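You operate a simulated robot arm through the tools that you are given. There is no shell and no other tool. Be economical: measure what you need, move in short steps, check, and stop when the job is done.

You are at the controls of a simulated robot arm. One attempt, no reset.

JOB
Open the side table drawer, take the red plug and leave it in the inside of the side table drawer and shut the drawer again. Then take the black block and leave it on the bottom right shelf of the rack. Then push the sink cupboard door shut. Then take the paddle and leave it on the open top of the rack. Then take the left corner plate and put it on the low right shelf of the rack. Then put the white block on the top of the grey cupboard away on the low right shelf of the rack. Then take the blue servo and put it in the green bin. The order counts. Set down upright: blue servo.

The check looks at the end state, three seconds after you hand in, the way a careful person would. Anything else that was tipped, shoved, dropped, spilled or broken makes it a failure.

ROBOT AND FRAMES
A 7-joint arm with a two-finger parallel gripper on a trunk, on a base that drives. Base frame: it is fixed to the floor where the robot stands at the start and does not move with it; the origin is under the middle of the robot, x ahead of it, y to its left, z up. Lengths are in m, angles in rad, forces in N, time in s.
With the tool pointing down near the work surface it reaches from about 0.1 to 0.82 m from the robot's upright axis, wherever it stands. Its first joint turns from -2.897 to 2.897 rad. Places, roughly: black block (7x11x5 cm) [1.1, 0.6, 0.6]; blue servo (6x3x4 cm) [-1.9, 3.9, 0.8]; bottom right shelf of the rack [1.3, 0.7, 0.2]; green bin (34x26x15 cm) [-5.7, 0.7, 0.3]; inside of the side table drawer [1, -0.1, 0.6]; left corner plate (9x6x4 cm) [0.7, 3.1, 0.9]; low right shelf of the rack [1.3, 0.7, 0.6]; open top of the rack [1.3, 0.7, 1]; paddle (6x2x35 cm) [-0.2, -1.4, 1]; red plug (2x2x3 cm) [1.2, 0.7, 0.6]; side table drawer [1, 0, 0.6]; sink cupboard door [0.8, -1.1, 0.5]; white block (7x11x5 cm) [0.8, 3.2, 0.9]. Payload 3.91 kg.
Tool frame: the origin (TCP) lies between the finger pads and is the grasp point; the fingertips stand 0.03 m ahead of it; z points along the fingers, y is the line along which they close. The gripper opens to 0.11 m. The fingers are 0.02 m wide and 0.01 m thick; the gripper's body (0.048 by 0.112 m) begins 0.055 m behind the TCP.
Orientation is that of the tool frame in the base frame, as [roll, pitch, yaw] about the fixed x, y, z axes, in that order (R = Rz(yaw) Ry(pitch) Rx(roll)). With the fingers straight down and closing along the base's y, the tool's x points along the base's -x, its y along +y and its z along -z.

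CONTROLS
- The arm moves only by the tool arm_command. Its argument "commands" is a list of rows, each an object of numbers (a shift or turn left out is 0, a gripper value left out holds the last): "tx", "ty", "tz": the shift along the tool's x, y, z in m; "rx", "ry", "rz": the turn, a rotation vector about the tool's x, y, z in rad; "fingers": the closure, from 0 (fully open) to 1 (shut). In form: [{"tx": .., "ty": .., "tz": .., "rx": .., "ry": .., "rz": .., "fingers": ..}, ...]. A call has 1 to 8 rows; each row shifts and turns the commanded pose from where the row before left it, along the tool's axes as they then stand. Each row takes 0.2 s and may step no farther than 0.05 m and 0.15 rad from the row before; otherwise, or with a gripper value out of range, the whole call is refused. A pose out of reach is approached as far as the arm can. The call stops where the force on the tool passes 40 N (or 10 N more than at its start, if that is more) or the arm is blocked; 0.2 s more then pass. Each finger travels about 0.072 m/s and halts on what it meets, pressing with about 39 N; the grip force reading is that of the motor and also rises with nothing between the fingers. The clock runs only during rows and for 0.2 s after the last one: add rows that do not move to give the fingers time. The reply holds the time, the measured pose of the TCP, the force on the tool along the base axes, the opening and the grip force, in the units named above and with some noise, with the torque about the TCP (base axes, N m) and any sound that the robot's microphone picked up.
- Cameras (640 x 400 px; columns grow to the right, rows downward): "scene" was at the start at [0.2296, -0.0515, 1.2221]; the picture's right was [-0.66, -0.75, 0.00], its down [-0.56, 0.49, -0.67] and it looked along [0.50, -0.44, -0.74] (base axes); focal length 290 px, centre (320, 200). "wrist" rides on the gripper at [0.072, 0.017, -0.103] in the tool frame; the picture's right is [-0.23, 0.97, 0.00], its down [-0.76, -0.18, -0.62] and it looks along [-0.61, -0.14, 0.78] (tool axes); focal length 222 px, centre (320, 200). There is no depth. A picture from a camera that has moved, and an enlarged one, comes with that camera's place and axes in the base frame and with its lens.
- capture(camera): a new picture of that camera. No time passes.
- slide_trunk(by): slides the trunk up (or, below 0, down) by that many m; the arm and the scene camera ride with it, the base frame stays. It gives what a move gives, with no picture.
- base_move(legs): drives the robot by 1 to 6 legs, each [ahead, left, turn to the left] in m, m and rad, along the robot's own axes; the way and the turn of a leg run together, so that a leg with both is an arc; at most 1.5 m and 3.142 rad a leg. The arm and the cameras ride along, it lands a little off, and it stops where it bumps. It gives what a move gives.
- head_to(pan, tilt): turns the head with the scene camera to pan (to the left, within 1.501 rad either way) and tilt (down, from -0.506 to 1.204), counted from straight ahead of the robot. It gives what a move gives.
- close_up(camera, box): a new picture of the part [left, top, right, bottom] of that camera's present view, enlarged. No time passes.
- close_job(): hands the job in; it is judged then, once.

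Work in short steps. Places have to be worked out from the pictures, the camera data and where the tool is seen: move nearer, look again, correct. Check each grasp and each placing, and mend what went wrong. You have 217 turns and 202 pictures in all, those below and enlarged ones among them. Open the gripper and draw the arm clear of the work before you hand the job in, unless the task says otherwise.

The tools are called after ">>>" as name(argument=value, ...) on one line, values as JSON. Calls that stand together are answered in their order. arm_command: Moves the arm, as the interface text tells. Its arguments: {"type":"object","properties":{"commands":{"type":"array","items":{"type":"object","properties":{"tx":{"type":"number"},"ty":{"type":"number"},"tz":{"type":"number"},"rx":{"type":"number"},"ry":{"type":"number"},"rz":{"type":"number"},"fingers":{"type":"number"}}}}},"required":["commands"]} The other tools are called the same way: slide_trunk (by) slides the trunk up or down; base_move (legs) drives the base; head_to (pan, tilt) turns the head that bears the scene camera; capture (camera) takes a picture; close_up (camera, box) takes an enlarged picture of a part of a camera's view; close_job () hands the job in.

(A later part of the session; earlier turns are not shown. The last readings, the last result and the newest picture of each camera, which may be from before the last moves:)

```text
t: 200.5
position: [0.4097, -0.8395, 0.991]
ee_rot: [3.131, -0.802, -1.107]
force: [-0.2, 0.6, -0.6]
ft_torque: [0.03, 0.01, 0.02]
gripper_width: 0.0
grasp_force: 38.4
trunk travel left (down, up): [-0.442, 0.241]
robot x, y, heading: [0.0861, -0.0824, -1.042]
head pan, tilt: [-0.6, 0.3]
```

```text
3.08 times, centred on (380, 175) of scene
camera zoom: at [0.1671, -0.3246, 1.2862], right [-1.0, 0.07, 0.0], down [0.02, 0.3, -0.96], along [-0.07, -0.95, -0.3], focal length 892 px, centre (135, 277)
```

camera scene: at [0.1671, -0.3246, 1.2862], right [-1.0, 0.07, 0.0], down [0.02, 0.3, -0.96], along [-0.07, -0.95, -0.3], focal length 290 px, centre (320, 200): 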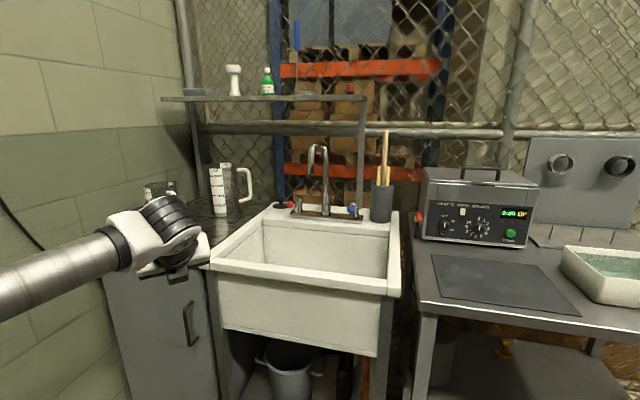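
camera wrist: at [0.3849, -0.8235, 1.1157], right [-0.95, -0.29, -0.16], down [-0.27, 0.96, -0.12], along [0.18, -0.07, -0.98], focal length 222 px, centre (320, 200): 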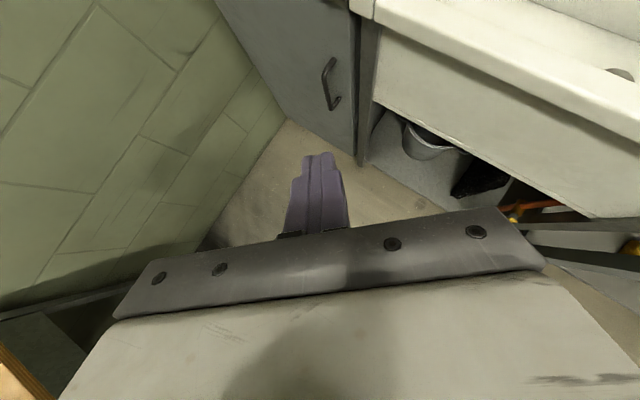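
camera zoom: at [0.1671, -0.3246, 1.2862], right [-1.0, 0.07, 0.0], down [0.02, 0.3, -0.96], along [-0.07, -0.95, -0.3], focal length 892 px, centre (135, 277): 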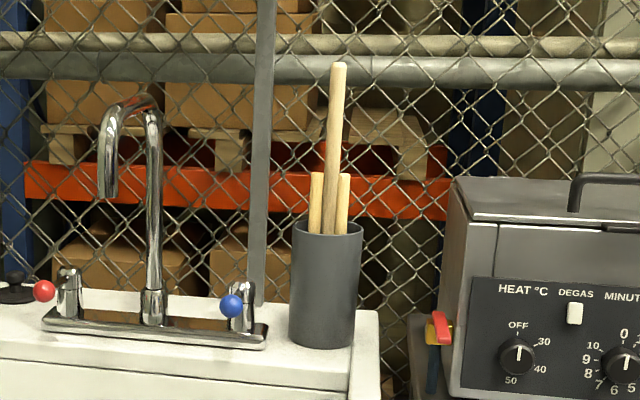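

The paddle is the long stick in the cup at about [-0.145, -1.36], top z≈1.21. I raise the trunk, level the tool, half-open the fingers, and turn to face it.

>>> slide_trunk(by=0.2)

>>> arm_command(commands=[{"ry": 0.14, "fingers": 0.45}, {"ry": 0.14}, {"ry": 0.14}, {"ry": 0.14}, {"ry": 0.1}])

>>> base_move(legs=[[0.0, 0.0, -0.87]])

>>> head_to(pan=0.0, tilt=0.4)

>>> capture(camera="scene")

>>> capture(camera="wrist")

```text
t: 202.7
position: [0.4103, -0.8399, 1.1909]
ee_rot: [3.132, -0.802, -1.107]
force: [0.7, 0.2, -0.3]
ft_torque: [0.0, -0.01, 0.03]
gripper_width: 0.0002
grasp_force: 37.9
trunk travel left (down, up): [-0.642, 0.041]
robot x, y, heading: [0.0823, -0.0831, -1.043]
head pan, tilt: [-0.6, 0.3]
```

```text
t: 203.9
position: [0.4103, -0.8398, 1.1904]
ee_rot: [3.066, -1.462, -1.038]
force: [0.0, -0.5, -0.1]
ft_torque: [0.01, -0.01, -0.01]
gripper_width: 0.0607
grasp_force: 0.0
trunk travel left (down, up): [-0.642, 0.041]
robot x, y, heading: [0.09, -0.0822, -1.039]
head pan, tilt: [-0.6, 0.3]
```

```text
t: 206.6
position: [-0.288, -0.8146, 1.1907]
ee_rot: [3.069, -1.461, -1.924]
force: [-0.5, -0.4, -0.3]
ft_torque: [0.03, -0.01, 0.0]
gripper_width: 0.0604
grasp_force: 0.1
trunk travel left (down, up): [-0.642, 0.041]
robot x, y, heading: [0.0859, -0.0862, -1.922]
head pan, tilt: [-0.6, 0.3]
```

```text
t: 207.6
position: [-0.2894, -0.8127, 1.1918]
ee_rot: [3.066, -1.462, -1.926]
force: [0.6, -0.7, -0.1]
ft_torque: [0.0, -0.01, -0.01]
gripper_width: 0.0606
grasp_force: 0.1
trunk travel left (down, up): [-0.642, 0.041]
robot x, y, heading: [0.0857, -0.0857, -1.924]
head pan, tilt: [0.0, 0.4]
```

```text
103 pictures are left
camera scene: at [-0.0028, -0.3315, 1.477], right [-0.94, 0.34, 0.0], down [0.13, 0.37, -0.92], along [-0.32, -0.86, -0.39], focal length 290 px, centre (320, 200)
```

scene: 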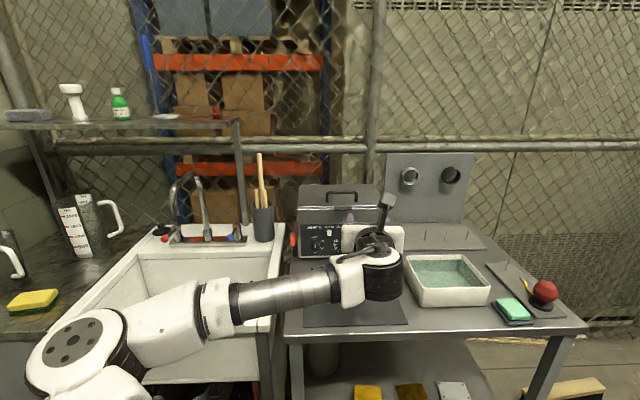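

```text
102 pictures are left
camera wrist: at [-0.2643, -0.7203, 1.2745], right [-0.88, 0.43, -0.22], down [0.45, 0.57, -0.69], along [-0.17, -0.7, -0.69], focal length 222 px, centre (320, 200)
```

wrist: 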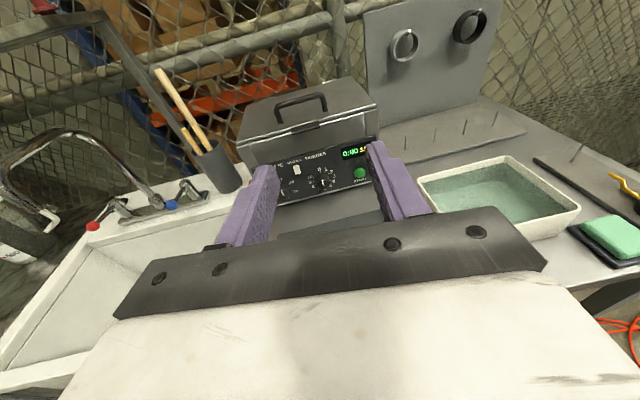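

Triangulated: paddle stick at [-0.158, -1.42], top z 1.205; short sticks reach 1.075. I center the arm, set z≈1.145 and move to a standoff in line with the stick.

>>> arm_command(commands=[{"ty": -0.05}, {"ty": -0.05}])

>>> slide_trunk(by=-0.04)

>>> base_move(legs=[[0.2, 0.233, 0.0]])

>>> capture(camera="wrist")

>>> capture(camera="scene")

```text
t: 208.2
position: [-0.1976, -0.8573, 1.1891]
ee_rot: [3.066, -1.463, -1.921]
force: [0.1, -0.5, -0.3]
ft_torque: [0.0, 0.02, -0.03]
gripper_width: 0.0607
grasp_force: 0.0
trunk travel left (down, up): [-0.642, 0.041]
robot x, y, heading: [0.0854, -0.0867, -1.926]
head pan, tilt: [0.0, 0.4]
```

```text
t: 209.0
position: [-0.1986, -0.8575, 1.1498]
ee_rot: [3.071, -1.462, -1.925]
force: [1.1, 0.0, 0.4]
ft_torque: [0.02, 0.0, -0.01]
gripper_width: 0.0603
grasp_force: 0.0
trunk travel left (down, up): [-0.602, 0.081]
robot x, y, heading: [0.0868, -0.087, -1.922]
head pan, tilt: [0.0, 0.4]
```

```text
t: 211.4
position: [-0.0511, -1.1198, 1.1496]
ee_rot: [3.066, -1.462, -1.926]
force: [0.4, 0.1, -0.9]
ft_torque: [-0.02, -0.01, 0.01]
gripper_width: 0.0605
grasp_force: 0.1
trunk travel left (down, up): [-0.602, 0.081]
robot x, y, heading: [0.2346, -0.3445, -1.923]
head pan, tilt: [0.0, 0.4]
```

```text
101 pictures are left
camera wrist: at [-0.0263, -1.0258, 1.2332], right [-0.88, 0.43, -0.22], down [0.45, 0.57, -0.69], along [-0.17, -0.7, -0.69], focal length 222 px, centre (320, 200)
```

wrist: 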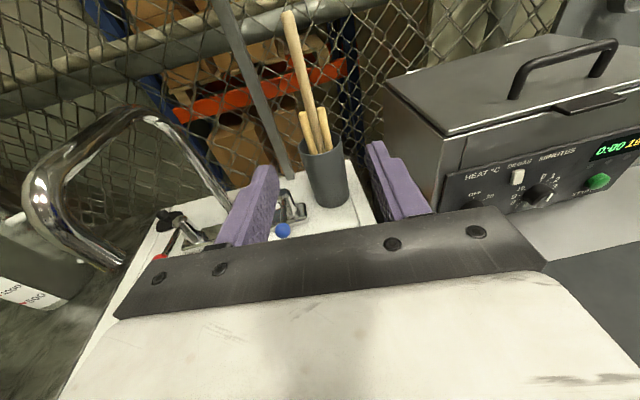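

```text
100 pictures are left
camera scene: at [0.1456, -0.5942, 1.4369], right [-0.94, 0.35, 0.0], down [0.13, 0.37, -0.92], along [-0.32, -0.86, -0.39], focal length 290 px, centre (320, 200)
```

scene: 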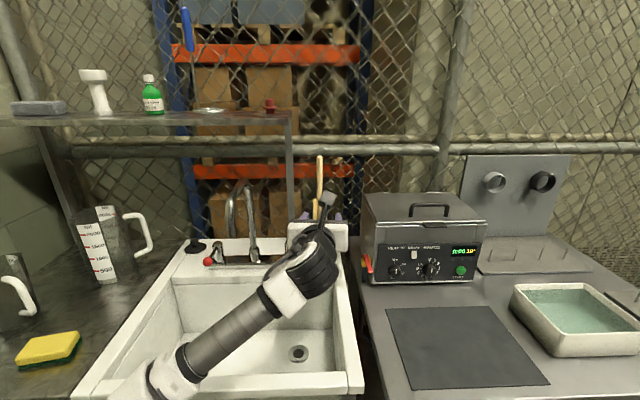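

The stick is exactly in line with the jaws. I lower to z≈1.112 (just above the short sticks) and advance by base 25 cm.

>>> slide_trunk(by=-0.037)

>>> base_move(legs=[[0.2, 0.0, 0.0]])

>>> capture(camera="wrist")

```text
t: 212.2
position: [-0.0512, -1.1193, 1.1126]
ee_rot: [3.068, -1.463, -1.926]
force: [0.3, -0.3, 0.9]
ft_torque: [-0.01, 0.0, -0.01]
gripper_width: 0.0604
grasp_force: 0.1
trunk travel left (down, up): [-0.565, 0.118]
robot x, y, heading: [0.2385, -0.348, -1.925]
head pan, tilt: [0.0, 0.4]
```

```text
t: 213.8
position: [-0.1144, -1.3084, 1.113]
ee_rot: [3.069, -1.462, -1.921]
force: [0.0, 0.3, 0.0]
ft_torque: [0.02, -0.03, -0.02]
gripper_width: 0.0605
grasp_force: 0.1
trunk travel left (down, up): [-0.565, 0.118]
robot x, y, heading: [0.169, -0.5358, -1.922]
head pan, tilt: [0.0, 0.4]
```

```text
99 pictures are left
camera wrist: at [-0.0912, -1.2143, 1.196], right [-0.88, 0.42, -0.22], down [0.45, 0.57, -0.69], along [-0.17, -0.7, -0.69], focal length 222 px, centre (320, 200)
```

wrist: 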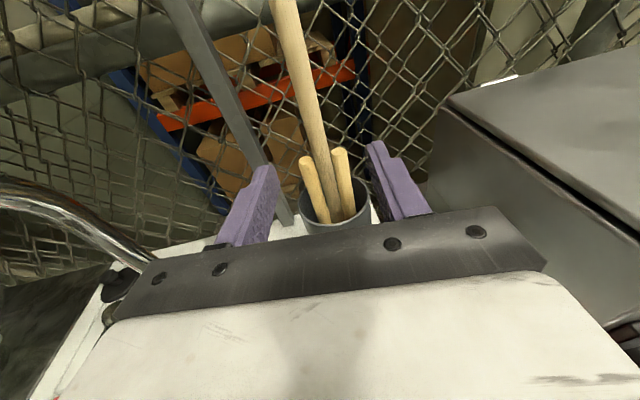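

I advance 6 cm by base, then the rest by arm with the stick between the fingers.

>>> base_move(legs=[[0.06, -0.005, 0.0]])

>>> arm_command(commands=[{"tz": 0.03}, {"tz": 0.03}])

>>> capture(camera="wrist")

```text
t: 214.8
position: [-0.142, -1.3627, 1.1112]
ee_rot: [3.07, -1.459, -1.925]
force: [-0.9, -0.9, 0.5]
ft_torque: [0.0, 0.01, 0.04]
gripper_width: 0.0606
grasp_force: 0.2
trunk travel left (down, up): [-0.565, 0.118]
robot x, y, heading: [0.1414, -0.5883, -1.922]
head pan, tilt: [0.0, 0.4]
```

```text
t: 215.4
position: [-0.1659, -1.4192, 1.1074]
ee_rot: [3.076, -1.462, -1.929]
force: [-0.7, -0.2, -0.2]
ft_torque: [-0.01, 0.0, -0.01]
gripper_width: 0.0604
grasp_force: 0.2
trunk travel left (down, up): [-0.565, 0.118]
robot x, y, heading: [0.1451, -0.5879, -1.924]
head pan, tilt: [0.0, 0.4]
```

```text
98 pictures are left
camera wrist: at [-0.1426, -1.3251, 1.1909], right [-0.88, 0.42, -0.22], down [0.45, 0.57, -0.69], along [-0.17, -0.71, -0.69], focal length 222 px, centre (320, 200)
```

wrist: 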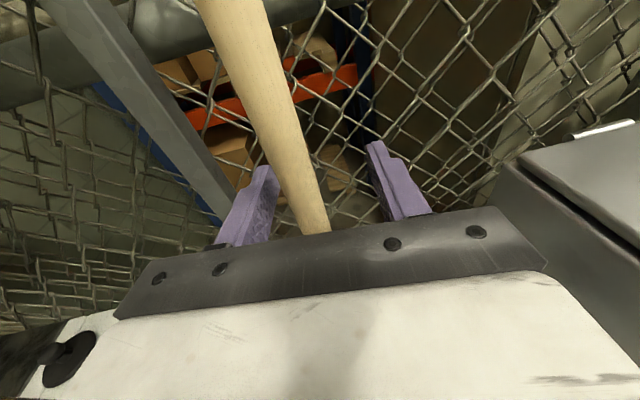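

The stick is between the pads. I close.

>>> arm_command(commands=[{"fingers": 0.75}, {"fingers": 1}, {"fingers": 1}, {"fingers": 1}])

>>> capture(camera="wrist")

```text
t: 216.4
position: [-0.1662, -1.4196, 1.107]
ee_rot: [3.076, -1.462, -1.927]
force: [1.8, 0.0, -0.9]
ft_torque: [-0.09, -0.45, -0.02]
gripper_width: 0.0176
grasp_force: 39.5
trunk travel left (down, up): [-0.565, 0.118]
robot x, y, heading: [0.1397, -0.5891, -1.918]
head pan, tilt: [0.0, 0.4]
```

```text
97 pictures are left
camera wrist: at [-0.1419, -1.3252, 1.1908], right [-0.88, 0.42, -0.22], down [0.45, 0.57, -0.69], along [-0.17, -0.7, -0.69], focal length 222 px, centre (320, 200)
```

wrist: 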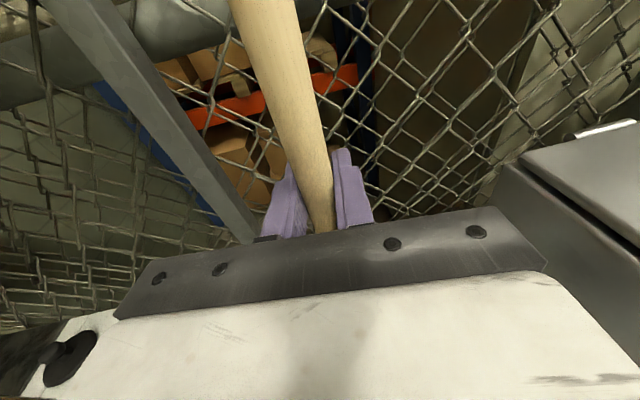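

Held (1.8 cm). I lift in stages, watching the cup.

>>> slide_trunk(by=0.06)

>>> close_up(camera="scene", box=[240, 120, 400, 290])

>>> slide_trunk(by=0.056)

>>> arm_command(commands=[{"tx": 0.015}, {"tx": 0.015}, {"tx": 0.015}])

>>> capture(camera="scene")

```text
t: 217.4
position: [-0.1668, -1.4197, 1.1687]
ee_rot: [3.068, -1.462, -1.922]
force: [1.8, -0.7, -0.4]
ft_torque: [0.01, -0.38, -0.02]
gripper_width: 0.0174
grasp_force: 38.6
trunk travel left (down, up): [-0.625, 0.058]
robot x, y, heading: [0.1441, -0.591, -1.916]
head pan, tilt: [0.0, 0.4]
```

```text
2.35 times, centred on (320, 205) of scene
camera zoom: at [0.0534, -0.8357, 1.46], right [-0.94, 0.34, 0.0], down [0.13, 0.37, -0.92], along [-0.31, -0.87, -0.39], focal length 682 px, centre (320, 188)
```

zoom: 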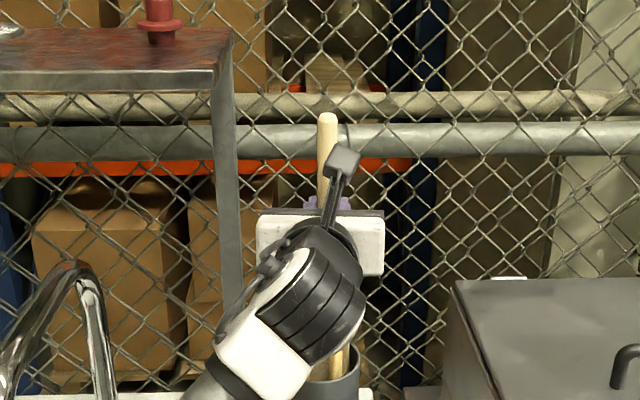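

```text
t: 218.4
position: [-0.166, -1.4191, 1.2231]
ee_rot: [3.07, -1.461, -1.923]
force: [1.1, -0.7, -0.4]
ft_torque: [0.0, -0.19, -0.03]
gripper_width: 0.0176
grasp_force: 38.8
trunk travel left (down, up): [-0.681, 0.002]
robot x, y, heading: [0.1446, -0.5914, -1.911]
head pan, tilt: [0.0, 0.4]
```

```text
t: 219.2
position: [-0.1697, -1.4225, 1.2672]
ee_rot: [3.072, -1.463, -1.926]
force: [0.2, -0.1, -0.5]
ft_torque: [0.01, 0.04, 0.02]
gripper_width: 0.0172
grasp_force: 39.2
trunk travel left (down, up): [-0.681, 0.002]
robot x, y, heading: [0.1375, -0.5883, -1.917]
head pan, tilt: [0.0, 0.4]
```

```text
95 pictures are left
camera scene: at [0.0532, -0.8355, 1.516], right [-0.94, 0.34, 0.0], down [0.13, 0.37, -0.92], along [-0.31, -0.87, -0.39], focal length 290 px, centre (320, 200)
```

scene: 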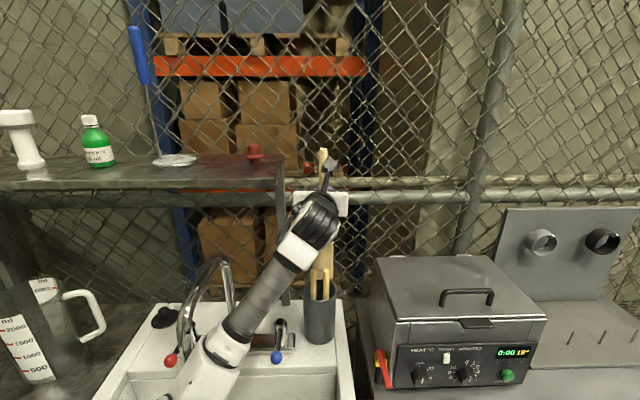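

>>> close_up(camera="scene", box=[250, 130, 390, 350])

```text
1.82 times, centred on (320, 240) of scene
camera zoom: at [0.0532, -0.8355, 1.516], right [-0.94, 0.34, 0.0], down [0.13, 0.37, -0.92], along [-0.31, -0.87, -0.39], focal length 527 px, centre (320, 127)
```

zoom: 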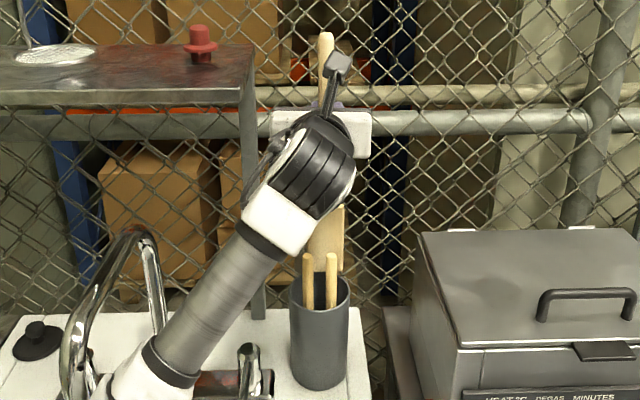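

The blade is just over the rim but the short sticks stand in front of it. I lift 6 cm more while shifting 2.5 cm right, away from the overhead shelf.

>>> arm_command(commands=[{"tx": 0.015, "ty": 0.008}, {"tx": 0.015, "ty": 0.008}, {"tx": 0.015, "ty": 0.006}, {"tx": 0.015}, {"tx": 0.01}])

>>> close_up(camera="scene", box=[250, 130, 390, 350])

```text
t: 220.4
position: [-0.1916, -1.4219, 1.3385]
ee_rot: [3.076, -1.464, -1.926]
force: [-0.9, 0.1, -1.1]
ft_torque: [-0.01, 0.0, -0.01]
gripper_width: 0.0175
grasp_force: 39.1
trunk travel left (down, up): [-0.681, 0.002]
robot x, y, heading: [0.1422, -0.5904, -1.922]
head pan, tilt: [0.0, 0.4]
```

```text
1.82 times, centred on (320, 240) of scene
camera zoom: at [0.0533, -0.8355, 1.516], right [-0.94, 0.34, 0.0], down [0.13, 0.37, -0.92], along [-0.31, -0.87, -0.39], focal length 527 px, centre (320, 127)
```

zoom: 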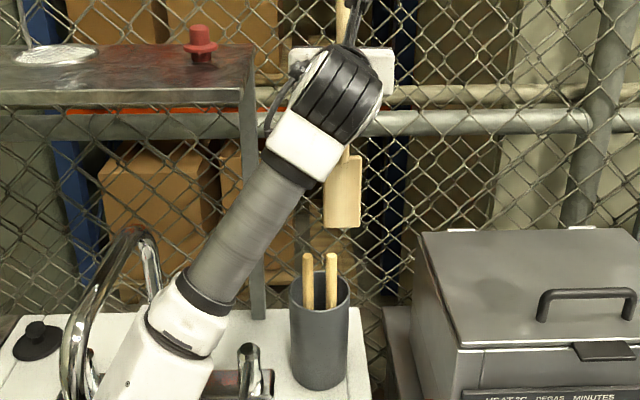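

Blade clears. I raise 2 cm more and back straight out 45 cm.

>>> arm_command(commands=[{"tx": 0.02}])

>>> base_move(legs=[[-0.2, 0.0, 0.0], [-0.35, 0.0, 0.0]])

>>> capture(camera="scene")

```text
t: 220.8
position: [-0.1918, -1.423, 1.3567]
ee_rot: [3.067, -1.462, -1.921]
force: [0.1, -0.5, -0.8]
ft_torque: [0.0, 0.01, -0.04]
gripper_width: 0.0174
grasp_force: 39.3
trunk travel left (down, up): [-0.681, 0.002]
robot x, y, heading: [0.1414, -0.5896, -1.923]
head pan, tilt: [0.0, 0.4]
```

```text
t: 224.3
position: [0.0045, -0.9003, 1.3575]
ee_rot: [3.068, -1.463, -1.913]
force: [-0.1, -0.1, -0.5]
ft_torque: [0.01, 0.02, 0.0]
gripper_width: 0.0178
grasp_force: 38.8
trunk travel left (down, up): [-0.681, 0.002]
robot x, y, heading: [0.3297, -0.0628, -1.909]
head pan, tilt: [0.0, 0.4]
```

```text
92 pictures are left
camera scene: at [0.2437, -0.3104, 1.5161], right [-0.94, 0.33, 0.0], down [0.13, 0.37, -0.92], along [-0.31, -0.87, -0.39], focal length 290 px, centre (320, 200)
```

scene: 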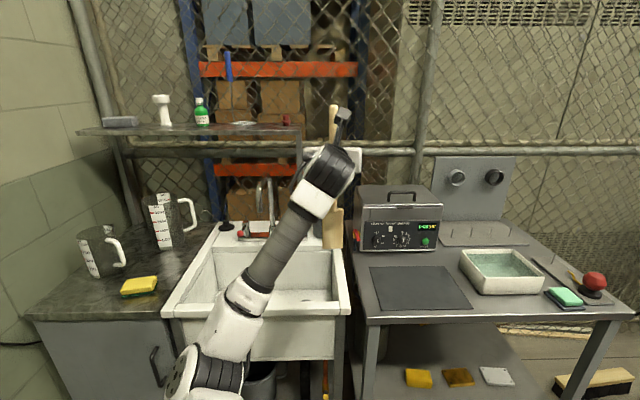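

Nothing else was disturbed. I turn to the rack heading and drive to a standoff in front of the right bay, keeping the paddle high.

>>> base_move(legs=[[-0.1, 0.0, 0.8], [0.0, 0.0, 0.805]])

>>> base_move(legs=[[-0.35, 0.75, 0.0]])

>>> arm_command(commands=[{"rz": 0.15, "tz": -0.02}, {"rz": 0.15, "tz": -0.02}, {"rz": 0.15, "tz": -0.02}, {"rz": 0.15, "tz": -0.02}, {"rz": 0.15, "tz": -0.02}, {"rz": 0.15, "tz": -0.02}, {"rz": 0.15}, {"rz": 0.15}])

>>> capture(camera="scene")

```text
t: 228.9
position: [1.1556, -0.3112, 1.3572]
ee_rot: [3.068, -1.463, -0.365]
force: [0.2, 1.0, -0.3]
ft_torque: [0.01, 0.0, -0.01]
gripper_width: 0.0175
grasp_force: 39.3
trunk travel left (down, up): [-0.681, 0.002]
robot x, y, heading: [0.3265, 0.0364, -0.363]
head pan, tilt: [0.0, 0.4]
```

```text
t: 235.1
position: [1.0953, 0.5211, 1.3566]
ee_rot: [3.068, -1.462, -0.353]
force: [-0.7, -0.5, -1.2]
ft_torque: [-0.01, 0.01, -0.02]
gripper_width: 0.0174
grasp_force: 39.0
trunk travel left (down, up): [-0.681, 0.002]
robot x, y, heading: [0.2584, 0.8588, -0.353]
head pan, tilt: [0.0, 0.4]
```

```text
t: 236.9
position: [0.9857, 0.5697, 1.3682]
ee_rot: [-1.688, -0.376, -1.953]
force: [-0.5, 0.2, -0.9]
ft_torque: [-0.1, 0.02, 0.0]
gripper_width: 0.0175
grasp_force: 39.0
trunk travel left (down, up): [-0.681, 0.002]
robot x, y, heading: [0.2585, 0.8527, -0.353]
head pan, tilt: [0.0, 0.4]
```

```text
91 pictures are left
camera scene: at [0.5091, 0.768, 1.516], right [-0.34, -0.94, 0.0], down [-0.37, 0.13, -0.92], along [0.87, -0.32, -0.39], focal length 290 px, centre (320, 200)
```

scene: 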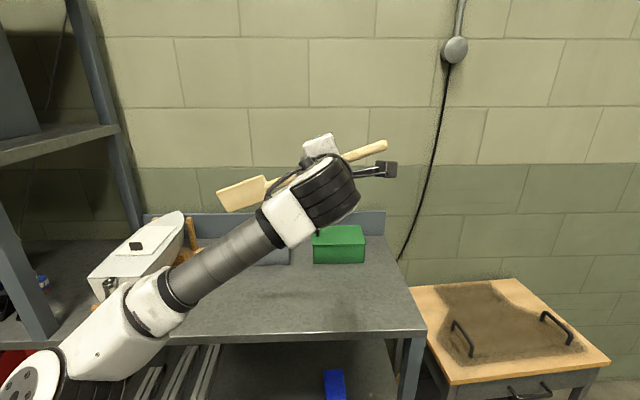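

The paddle is rolled nearly horizontal. I finish the roll, lower the trunk 20 cm, and pitch the tool down.

>>> arm_command(commands=[{"rz": 0.15}, {"rz": 0.15}, {"rz": 0.07}])

>>> slide_trunk(by=-0.2)

>>> arm_command(commands=[{"rx": -0.15}, {"rx": -0.15}, {"rx": -0.15}, {"rx": -0.15}, {"rx": -0.15}, {"rx": -0.15}, {"rx": -0.15}, {"rx": -0.15}])

>>> arm_command(commands=[{"rx": -0.13}, {}])

>>> head_to(pan=0.0, tilt=0.6)

>>> capture(camera="scene")

```text
t: 237.7
position: [0.9882, 0.5703, 1.3679]
ee_rot: [-1.68, -0.007, -1.997]
force: [0.3, -0.3, -1.5]
ft_torque: [-0.07, 0.08, 0.0]
gripper_width: 0.0174
grasp_force: 39.3
trunk travel left (down, up): [-0.681, 0.002]
robot x, y, heading: [0.2636, 0.8562, -0.35]
head pan, tilt: [0.0, 0.4]
```

```text
t: 239.9
position: [0.9866, 0.5712, 1.1689]
ee_rot: [-1.679, -0.009, -1.996]
force: [0.2, -0.5, -1.2]
ft_torque: [-0.08, 0.03, -0.03]
gripper_width: 0.0173
grasp_force: 38.7
trunk travel left (down, up): [-0.481, 0.202]
robot x, y, heading: [0.2619, 0.8576, -0.35]
head pan, tilt: [0.0, 0.4]
```

```text
t: 241.7
position: [0.9868, 0.5709, 1.1693]
ee_rot: [-2.881, -0.008, -1.998]
force: [-0.3, 0.0, -1.0]
ft_torque: [-0.04, 0.05, 0.01]
gripper_width: 0.0174
grasp_force: 39.1
trunk travel left (down, up): [-0.481, 0.202]
robot x, y, heading: [0.2641, 0.8544, -0.356]
head pan, tilt: [0.0, 0.4]
```

```text
t: 242.3
position: [0.9872, 0.5706, 1.1679]
ee_rot: [-3.01, -0.011, -1.997]
force: [-0.2, -0.5, -1.1]
ft_torque: [-0.11, 0.02, -0.01]
gripper_width: 0.0176
grasp_force: 38.4
trunk travel left (down, up): [-0.481, 0.202]
robot x, y, heading: [0.2625, 0.8558, -0.35]
head pan, tilt: [0.0, 0.4]
```

```text
t: 243.0
position: [0.9868, 0.5699, 1.1674]
ee_rot: [-3.01, -0.011, -1.996]
force: [-0.3, -0.1, -0.3]
ft_torque: [-0.08, 0.02, -0.03]
gripper_width: 0.0176
grasp_force: 39.1
trunk travel left (down, up): [-0.481, 0.202]
robot x, y, heading: [0.2599, 0.8584, -0.348]
head pan, tilt: [0.0, 0.6]
```

```text
90 pictures are left
camera scene: at [0.5054, 0.7693, 1.2978], right [-0.34, -0.94, 0.0], down [-0.53, 0.19, -0.83], along [0.78, -0.28, -0.56], focal length 290 px, centre (320, 200)
```

scene: 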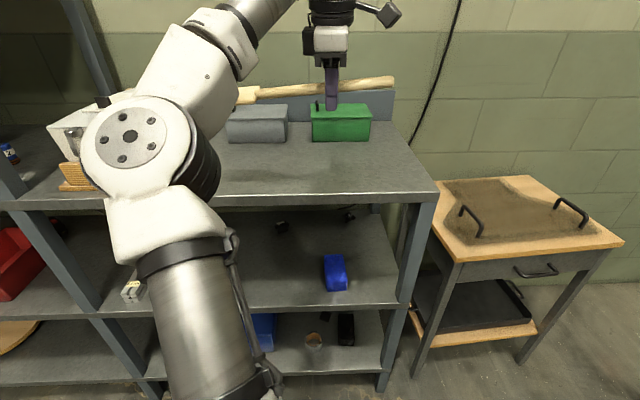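

Oriented flat above the rack. To keep the elbow clear of the tray, I raise the trunk 6 cm, move 10 cm ahead, and lower with the arm instead.

>>> slide_trunk(by=0.06)

>>> base_move(legs=[[0.1, -0.01, 0.0]])

>>> arm_command(commands=[{"tz": 0.03}, {"tz": 0.03}, {"tz": 0.03}, {"tz": 0.03}])

>>> capture(camera="scene")

>>> capture(camera="wrist")

```text
t: 244.0
position: [0.9857, 0.5709, 1.2279]
ee_rot: [-3.011, -0.011, -1.998]
force: [-0.6, 0.5, -1.9]
ft_torque: [-0.09, 0.02, -0.03]
gripper_width: 0.0175
grasp_force: 38.4
trunk travel left (down, up): [-0.541, 0.142]
robot x, y, heading: [0.2607, 0.858, -0.352]
head pan, tilt: [0.0, 0.6]
```

```text
t: 245.2
position: [1.077, 0.5244, 1.2282]
ee_rot: [-3.011, -0.009, -1.996]
force: [0.2, -0.9, -2.2]
ft_torque: [-0.1, 0.03, -0.03]
gripper_width: 0.0173
grasp_force: 39.5
trunk travel left (down, up): [-0.541, 0.142]
robot x, y, heading: [0.3528, 0.8116, -0.352]
head pan, tilt: [0.0, 0.6]
```

```text
t: 246.2
position: [1.0924, 0.5206, 1.1079]
ee_rot: [-3.009, -0.008, -1.999]
force: [-0.9, 0.7, -0.9]
ft_torque: [-0.13, 0.04, 0.02]
gripper_width: 0.0173
grasp_force: 39.3
trunk travel left (down, up): [-0.541, 0.142]
robot x, y, heading: [0.3529, 0.8097, -0.355]
head pan, tilt: [0.0, 0.6]
```

```text
89 pictures are left
camera scene: at [0.5952, 0.725, 1.3577], right [-0.35, -0.94, 0.0], down [-0.53, 0.2, -0.82], along [0.77, -0.28, -0.57], focal length 290 px, centre (320, 200)
```

scene: 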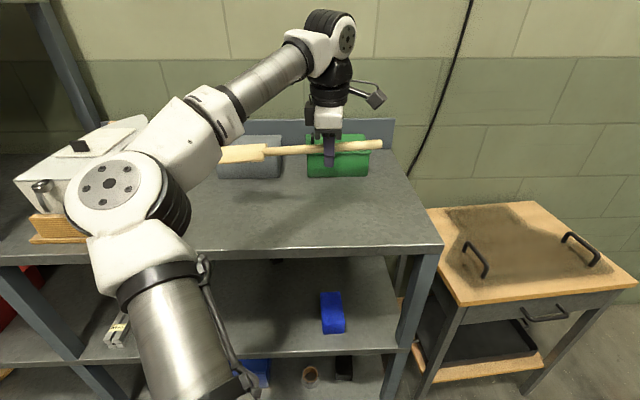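

```text
88 pictures are left
camera wrist: at [1.0359, 0.4686, 1.2093], right [-0.78, 0.61, -0.13], down [0.4, 0.66, 0.63], along [0.47, 0.44, -0.76], focal length 222 px, centre (320, 200)
```

wrist: 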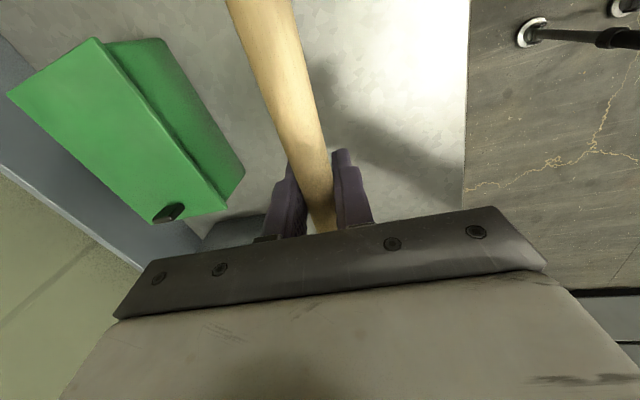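

I continue lowering, with force watch.

>>> arm_command(commands=[{"tz": 0.03}, {"tz": 0.03}, {"tz": 0.025}])

>>> capture(camera="scene")

```text
t: 246.9
position: [1.1029, 0.5122, 1.0256]
ee_rot: [-3.01, -0.009, -1.999]
force: [-0.7, 0.4, -1.3]
ft_torque: [-0.09, 0.03, 0.01]
gripper_width: 0.0177
grasp_force: 39.2
trunk travel left (down, up): [-0.541, 0.142]
robot x, y, heading: [0.3502, 0.8127, -0.35]
head pan, tilt: [0.0, 0.6]
```

```text
87 pictures are left
camera scene: at [0.5951, 0.725, 1.3577], right [-0.35, -0.94, 0.0], down [-0.53, 0.2, -0.82], along [0.77, -0.28, -0.57], focal length 290 px, centre (320, 200)
```

scene: 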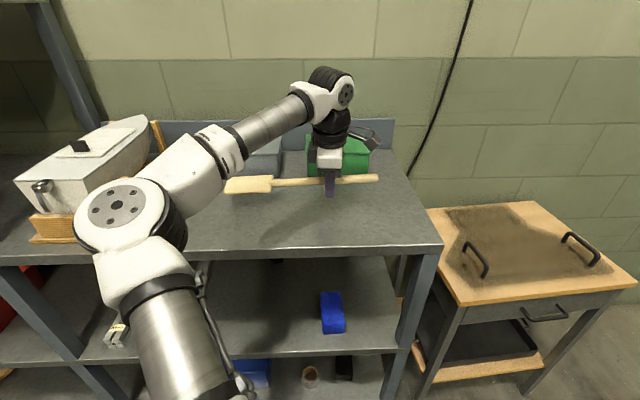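

Nearly down. I lower in 8 mm steps until the fingertips touch.

>>> arm_command(commands=[{"tz": 0.012}, {"tz": 0.008}, {"tz": 0.006}, {"tz": 0.006}, {"tz": 0.006}])

>>> close_up(camera="scene", box=[200, 110, 400, 240])

```text
t: 248.2
position: [1.104, 0.5098, 0.992]
ee_rot: [-3.001, -0.007, -1.997]
force: [-0.2, -0.8, 28.8]
ft_torque: [1.33, -0.05, 0.1]
gripper_width: 0.0173
grasp_force: 39.0
trunk travel left (down, up): [-0.541, 0.142]
robot x, y, heading: [0.3513, 0.8115, -0.355]
head pan, tilt: [0.0, 0.6]
```

```text
3.08 times, centred on (300, 175) of scene
camera zoom: at [0.5923, 0.7258, 1.3591], right [-0.35, -0.94, 0.0], down [-0.53, 0.19, -0.83], along [0.78, -0.29, -0.56], focal length 892 px, centre (382, 277)
```

zoom: 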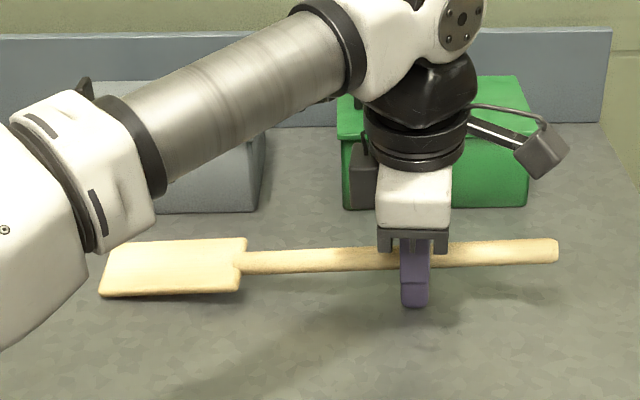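

The paddle and fingertips are touching the top. I open and rise.

>>> arm_command(commands=[{"fingers": 0.75}, {"fingers": 0.6}, {"fingers": 0.5}, {"fingers": 0.5}, {"tz": -0.03}, {"tz": -0.04}, {"tz": -0.05}])

>>> capture(camera="scene")

```text
t: 248.7
position: [1.1086, 0.5076, 0.9932]
ee_rot: [-2.988, -0.014, -1.996]
force: [12.7, -4.9, 21.8]
ft_torque: [0.17, -0.01, -0.1]
gripper_width: 0.0358
grasp_force: 0.0
trunk travel left (down, up): [-0.541, 0.142]
robot x, y, heading: [0.3527, 0.8148, -0.355]
head pan, tilt: [0.0, 0.6]
stopped in row 2: the force on the tool passed its limit at 45 N (the readings are from after the stop); the commanded pose is now the measured one
```

```text
85 pictures are left
camera scene: at [0.5945, 0.7252, 1.3579], right [-0.35, -0.94, 0.0], down [-0.53, 0.19, -0.83], along [0.77, -0.29, -0.56], focal length 290 px, centre (320, 200)
```

scene: 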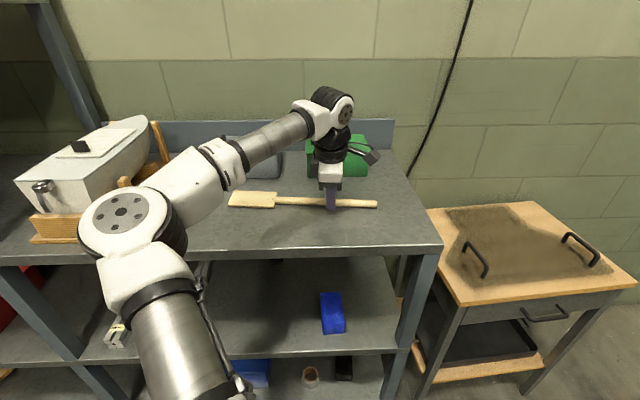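

Fingertips dragged on the surface; I rise 5 mm, open further and then lift away.

>>> arm_command(commands=[{"tz": -0.005}, {"fingers": 0.45}, {"fingers": 0.45}, {"tz": -0.03}, {"tz": -0.04}, {"tz": -0.05}])

>>> capture(camera="scene")

```text
t: 250.1
position: [1.0921, 0.5172, 1.1095]
ee_rot: [-2.997, -0.013, -1.996]
force: [-0.1, -0.6, -0.1]
ft_torque: [-0.01, 0.01, -0.02]
gripper_width: 0.0607
grasp_force: 0.1
trunk travel left (down, up): [-0.541, 0.142]
robot x, y, heading: [0.3531, 0.8139, -0.353]
head pan, tilt: [0.0, 0.6]
```

```text
84 pictures are left
camera scene: at [0.5945, 0.725, 1.3578], right [-0.35, -0.94, 0.0], down [-0.53, 0.2, -0.83], along [0.77, -0.29, -0.56], focal length 290 px, centre (320, 200)
```

scene: 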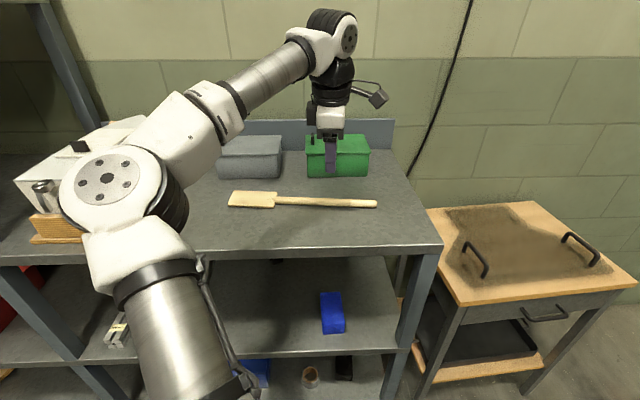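

The paddle rests flat on the open top. Next I back off, raise, and turn toward the grey cupboard to the left (+y).

>>> slide_trunk(by=0.05)

>>> base_move(legs=[[-0.4, 0.0, 0.0], [0.0, 0.0, 1.75]])

>>> head_to(pan=0.0, tilt=0.45)

>>> capture(camera="scene")

```text
t: 251.0
position: [1.0924, 0.5161, 1.1575]
ee_rot: [-2.997, -0.013, -1.996]
force: [0.0, 0.7, 0.7]
ft_torque: [0.0, 0.0, 0.02]
gripper_width: 0.0605
grasp_force: 0.0
trunk travel left (down, up): [-0.591, 0.092]
robot x, y, heading: [0.3493, 0.8125, -0.351]
head pan, tilt: [0.0, 0.6]
```

```text
t: 257.9
position: [0.1117, 1.74, 1.1592]
ee_rot: [-2.997, -0.013, -0.226]
force: [-0.1, 0.3, -1.2]
ft_torque: [0.0, 0.0, 0.0]
gripper_width: 0.0603
grasp_force: 0.1
trunk travel left (down, up): [-0.591, 0.092]
robot x, y, heading: [-0.0337, 0.9547, 1.417]
head pan, tilt: [0.0, 0.6]
```

```text
t: 258.6
position: [0.1105, 1.7393, 1.1599]
ee_rot: [-2.998, -0.013, -0.227]
force: [1.0, 0.5, -1.5]
ft_torque: [0.0, -0.02, 0.0]
gripper_width: 0.0603
grasp_force: 0.0
trunk travel left (down, up): [-0.591, 0.092]
robot x, y, heading: [-0.0308, 0.9555, 1.419]
head pan, tilt: [0.0, 0.45]
```

```text
83 pictures are left
camera scene: at [0.008, 1.2151, 1.4213], right [0.99, -0.15, 0.0], down [-0.07, -0.43, -0.9], along [0.14, 0.89, -0.44], focal length 290 px, centre (320, 200)
```

scene: 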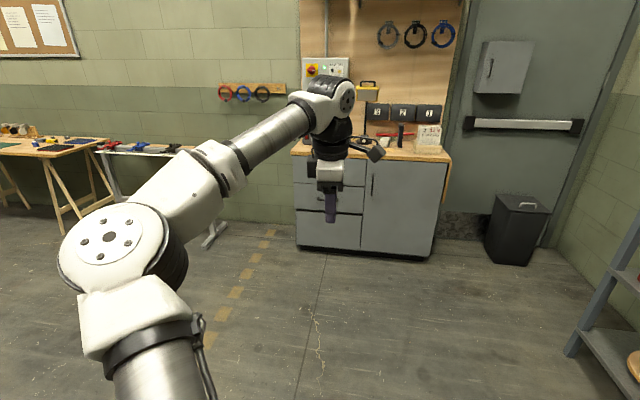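

The cupboard is turned similarly (front faces about heading 1.27). I drive to a standoff in front of it.

>>> base_move(legs=[[0.0, 0.0, -0.15], [1.1, -0.087, 0.0]])

>>> head_to(pan=0.0, tilt=0.55)

>>> capture(camera="scene")

```text
t: 264.9
position: [0.6568, 2.7138, 1.16]
ee_rot: [-2.999, -0.013, -0.394]
force: [0.1, -0.4, -1.0]
ft_torque: [0.01, 0.01, -0.01]
gripper_width: 0.0605
grasp_force: 0.1
trunk travel left (down, up): [-0.591, 0.092]
robot x, y, heading: [0.3875, 1.9613, 1.249]
head pan, tilt: [0.0, 0.45]
```

```text
t: 265.5
position: [0.6568, 2.7138, 1.1601]
ee_rot: [-2.997, -0.014, -0.396]
force: [-0.9, -0.2, 0.3]
ft_torque: [-0.03, -0.02, 0.0]
gripper_width: 0.0605
grasp_force: 0.0
trunk travel left (down, up): [-0.591, 0.092]
robot x, y, heading: [0.3806, 1.9619, 1.251]
head pan, tilt: [0.0, 0.55]
```

```text
82 pictures are left
camera scene: at [0.4663, 2.2103, 1.4123], right [0.95, -0.31, 0.0], down [-0.16, -0.5, -0.85], along [0.27, 0.81, -0.52], focal length 290 px, centre (320, 200)
```

scene: 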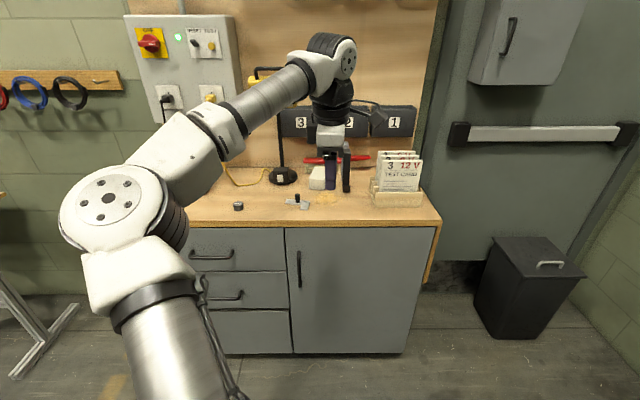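

>>> close_up(camera="scene", box=[190, 100, 450, 260])

>>> capture(camera="wrist")

```text
2.46 times, centred on (320, 180) of scene
camera zoom: at [0.4663, 2.2103, 1.4123], right [0.95, -0.31, 0.0], down [-0.16, -0.5, -0.85], along [0.27, 0.81, -0.52], focal length 714 px, centre (320, 249)
```

zoom: 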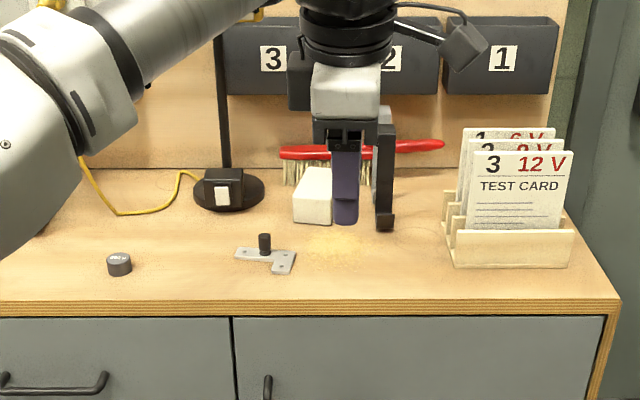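

```text
80 pictures are left
camera wrist: at [0.7105, 2.6569, 1.2607], right [-0.58, -0.8, -0.14], down [-0.68, 0.38, 0.63], along [-0.45, 0.46, -0.76], focal length 222 px, centre (320, 200)
```

wrist: 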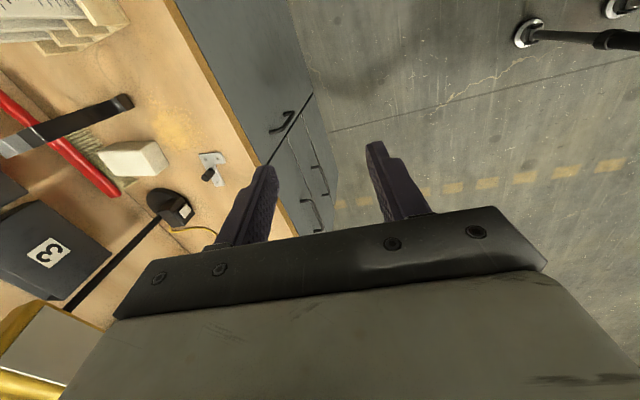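

The L-shaped corner plate with a black knob sits at about [0.671, 3.07], knob top z≈0.89. I rotate the tool back to the camera-forward 70° posture first.

>>> arm_command(commands=[{"rz": -0.15}, {"rz": -0.15}, {"rz": -0.15}, {"rz": -0.15}, {"rz": -0.15}, {"rz": -0.15}, {"rz": -0.15}, {"rz": -0.15}])

>>> arm_command(commands=[{"rz": -0.15}, {"rz": -0.15}, {"rz": -0.07}, {"ry": 0.1}, {"ry": 0.1}])

>>> capture(camera="wrist")

>>> capture(camera="scene")

```text
t: 267.3
position: [0.6565, 2.7137, 1.1586]
ee_rot: [-3.1, -0.14, 0.807]
force: [0.1, 0.0, -0.8]
ft_torque: [0.03, 0.0, 0.01]
gripper_width: 0.0605
grasp_force: 0.1
trunk travel left (down, up): [-0.591, 0.092]
robot x, y, heading: [0.3809, 1.9584, 1.254]
head pan, tilt: [0.0, 0.55]
```

```text
t: 268.5
position: [0.6571, 2.7116, 1.1603]
ee_rot: [3.128, -0.345, 1.18]
force: [-0.6, -0.1, -0.4]
ft_torque: [0.03, -0.01, -0.02]
gripper_width: 0.0605
grasp_force: 0.0
trunk travel left (down, up): [-0.591, 0.092]
robot x, y, heading: [0.3828, 1.9606, 1.251]
head pan, tilt: [0.0, 0.55]
```

```text
79 pictures are left
camera wrist: at [0.6838, 2.7382, 1.2818], right [0.82, -0.57, -0.06], down [-0.52, -0.79, 0.33], along [-0.24, -0.23, -0.94], focal length 222 px, centre (320, 200)
```

wrist: 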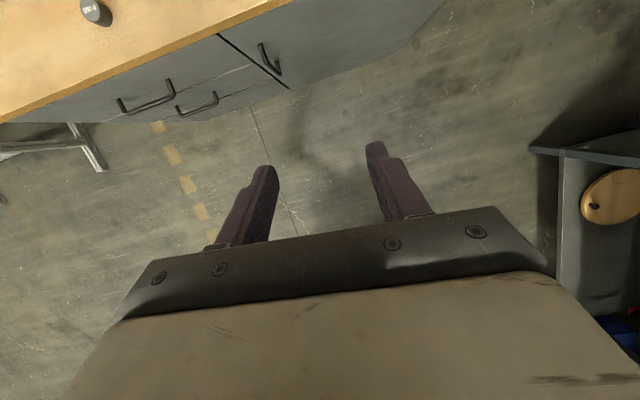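

```text
78 pictures are left
camera scene: at [0.4662, 2.2102, 1.4123], right [0.95, -0.32, 0.0], down [-0.16, -0.5, -0.85], along [0.27, 0.81, -0.52], focal length 290 px, centre (320, 200)
```

scene: 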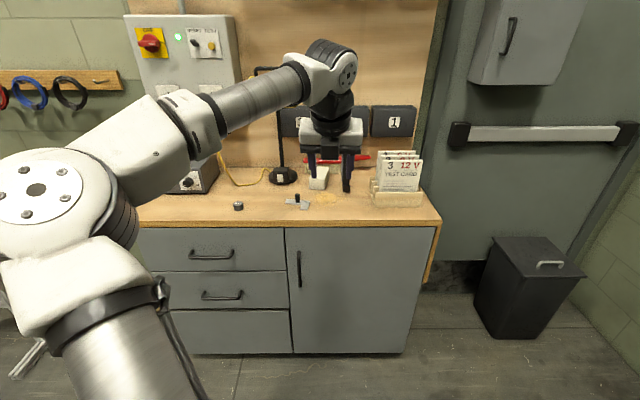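

I align laterally, move ahead 25 cm, lower 20 cm, then look.

>>> base_move(legs=[[0.25, 0.1, 0.0]])

>>> slide_trunk(by=-0.17)

>>> capture(camera="wrist")

>>> capture(camera="scene")

```text
t: 270.4
position: [0.6417, 2.9874, 1.158]
ee_rot: [3.129, -0.344, 1.18]
force: [0.9, -0.2, 0.3]
ft_torque: [-0.03, -0.02, 0.0]
gripper_width: 0.0604
grasp_force: 0.0
trunk travel left (down, up): [-0.591, 0.092]
robot x, y, heading: [0.3685, 2.2341, 1.252]
head pan, tilt: [0.0, 0.55]
```

```text
t: 272.4
position: [0.6407, 2.9876, 0.9893]
ee_rot: [3.129, -0.343, 1.181]
force: [-0.1, -0.6, 0.1]
ft_torque: [0.0, 0.0, -0.03]
gripper_width: 0.0603
grasp_force: 0.0
trunk travel left (down, up): [-0.421, 0.262]
robot x, y, heading: [0.3707, 2.2363, 1.252]
head pan, tilt: [0.0, 0.55]
```

```text
77 pictures are left
camera wrist: at [0.6678, 3.0122, 1.1118], right [0.82, -0.57, -0.07], down [-0.52, -0.79, 0.33], along [-0.24, -0.23, -0.94], focal length 222 px, centre (320, 200)
```

wrist: 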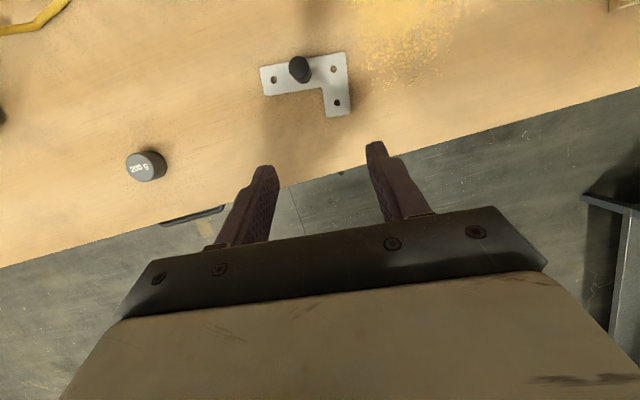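

```text
76 pictures are left
camera scene: at [0.4507, 2.4838, 1.2424], right [0.95, -0.31, 0.0], down [-0.16, -0.5, -0.85], along [0.27, 0.81, -0.52], focal length 290 px, centre (320, 200)
```

scene: 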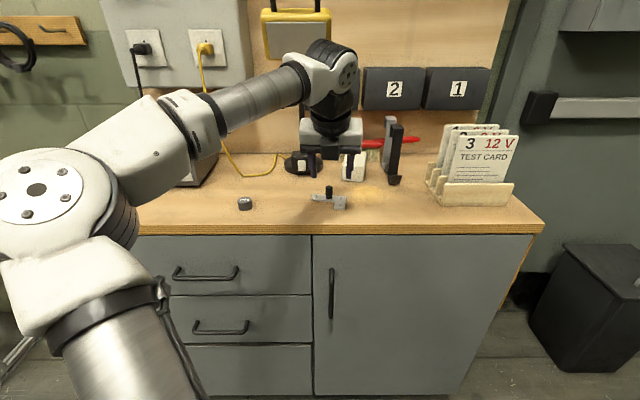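

Knob measured at [0.667, 3.071]. I move over it with the arm, then lower with the trunk.

>>> arm_command(commands=[{"tx": 0.025, "tz": 0.009, "ty": -0.004}, {"tx": 0.025, "tz": 0.009, "ty": -0.004}, {"tx": 0.025, "tz": 0.009}])

>>> slide_trunk(by=-0.06)

>>> capture(camera="wrist")

>>> close_up(camera="scene", box=[260, 100, 420, 230])

```text
t: 273.2
position: [0.6612, 3.0615, 0.9883]
ee_rot: [3.13, -0.343, 1.18]
force: [-0.5, -0.6, -0.1]
ft_torque: [0.01, 0.03, 0.0]
gripper_width: 0.0604
grasp_force: 0.1
trunk travel left (down, up): [-0.421, 0.262]
robot x, y, heading: [0.3644, 2.236, 1.252]
head pan, tilt: [0.0, 0.55]
```

```text
t: 274.2
position: [0.661, 3.0617, 0.9285]
ee_rot: [3.129, -0.343, 1.179]
force: [-0.4, 0.1, 0.3]
ft_torque: [0.02, 0.0, 0.01]
gripper_width: 0.0605
grasp_force: 0.1
trunk travel left (down, up): [-0.361, 0.322]
robot x, y, heading: [0.3672, 2.2371, 1.253]
head pan, tilt: [0.0, 0.55]
```

```text
75 pictures are left
camera wrist: at [0.6885, 3.0866, 1.0513], right [0.82, -0.57, -0.07], down [-0.52, -0.79, 0.33], along [-0.24, -0.23, -0.94], focal length 222 px, centre (320, 200)
```

wrist: 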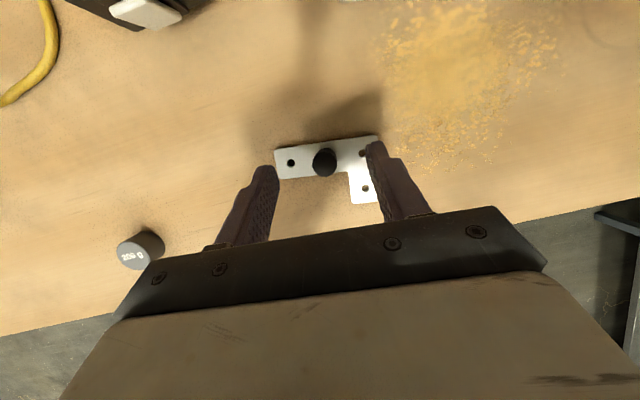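

```text
3.08 times, centred on (340, 165) of scene
camera zoom: at [0.4507, 2.4838, 1.1824], right [0.95, -0.31, 0.0], down [-0.16, -0.5, -0.85], along [0.27, 0.81, -0.52], focal length 892 px, centre (258, 308)
```

zoom: 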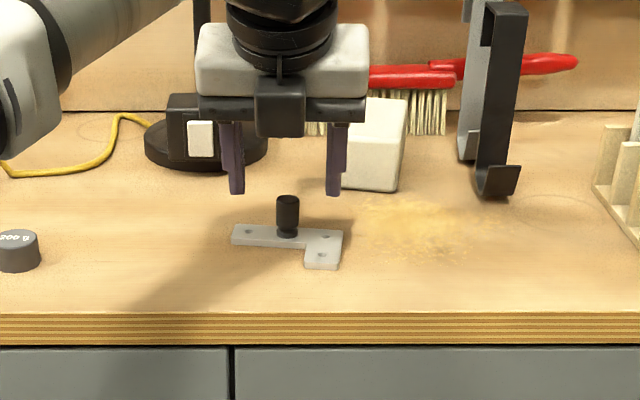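

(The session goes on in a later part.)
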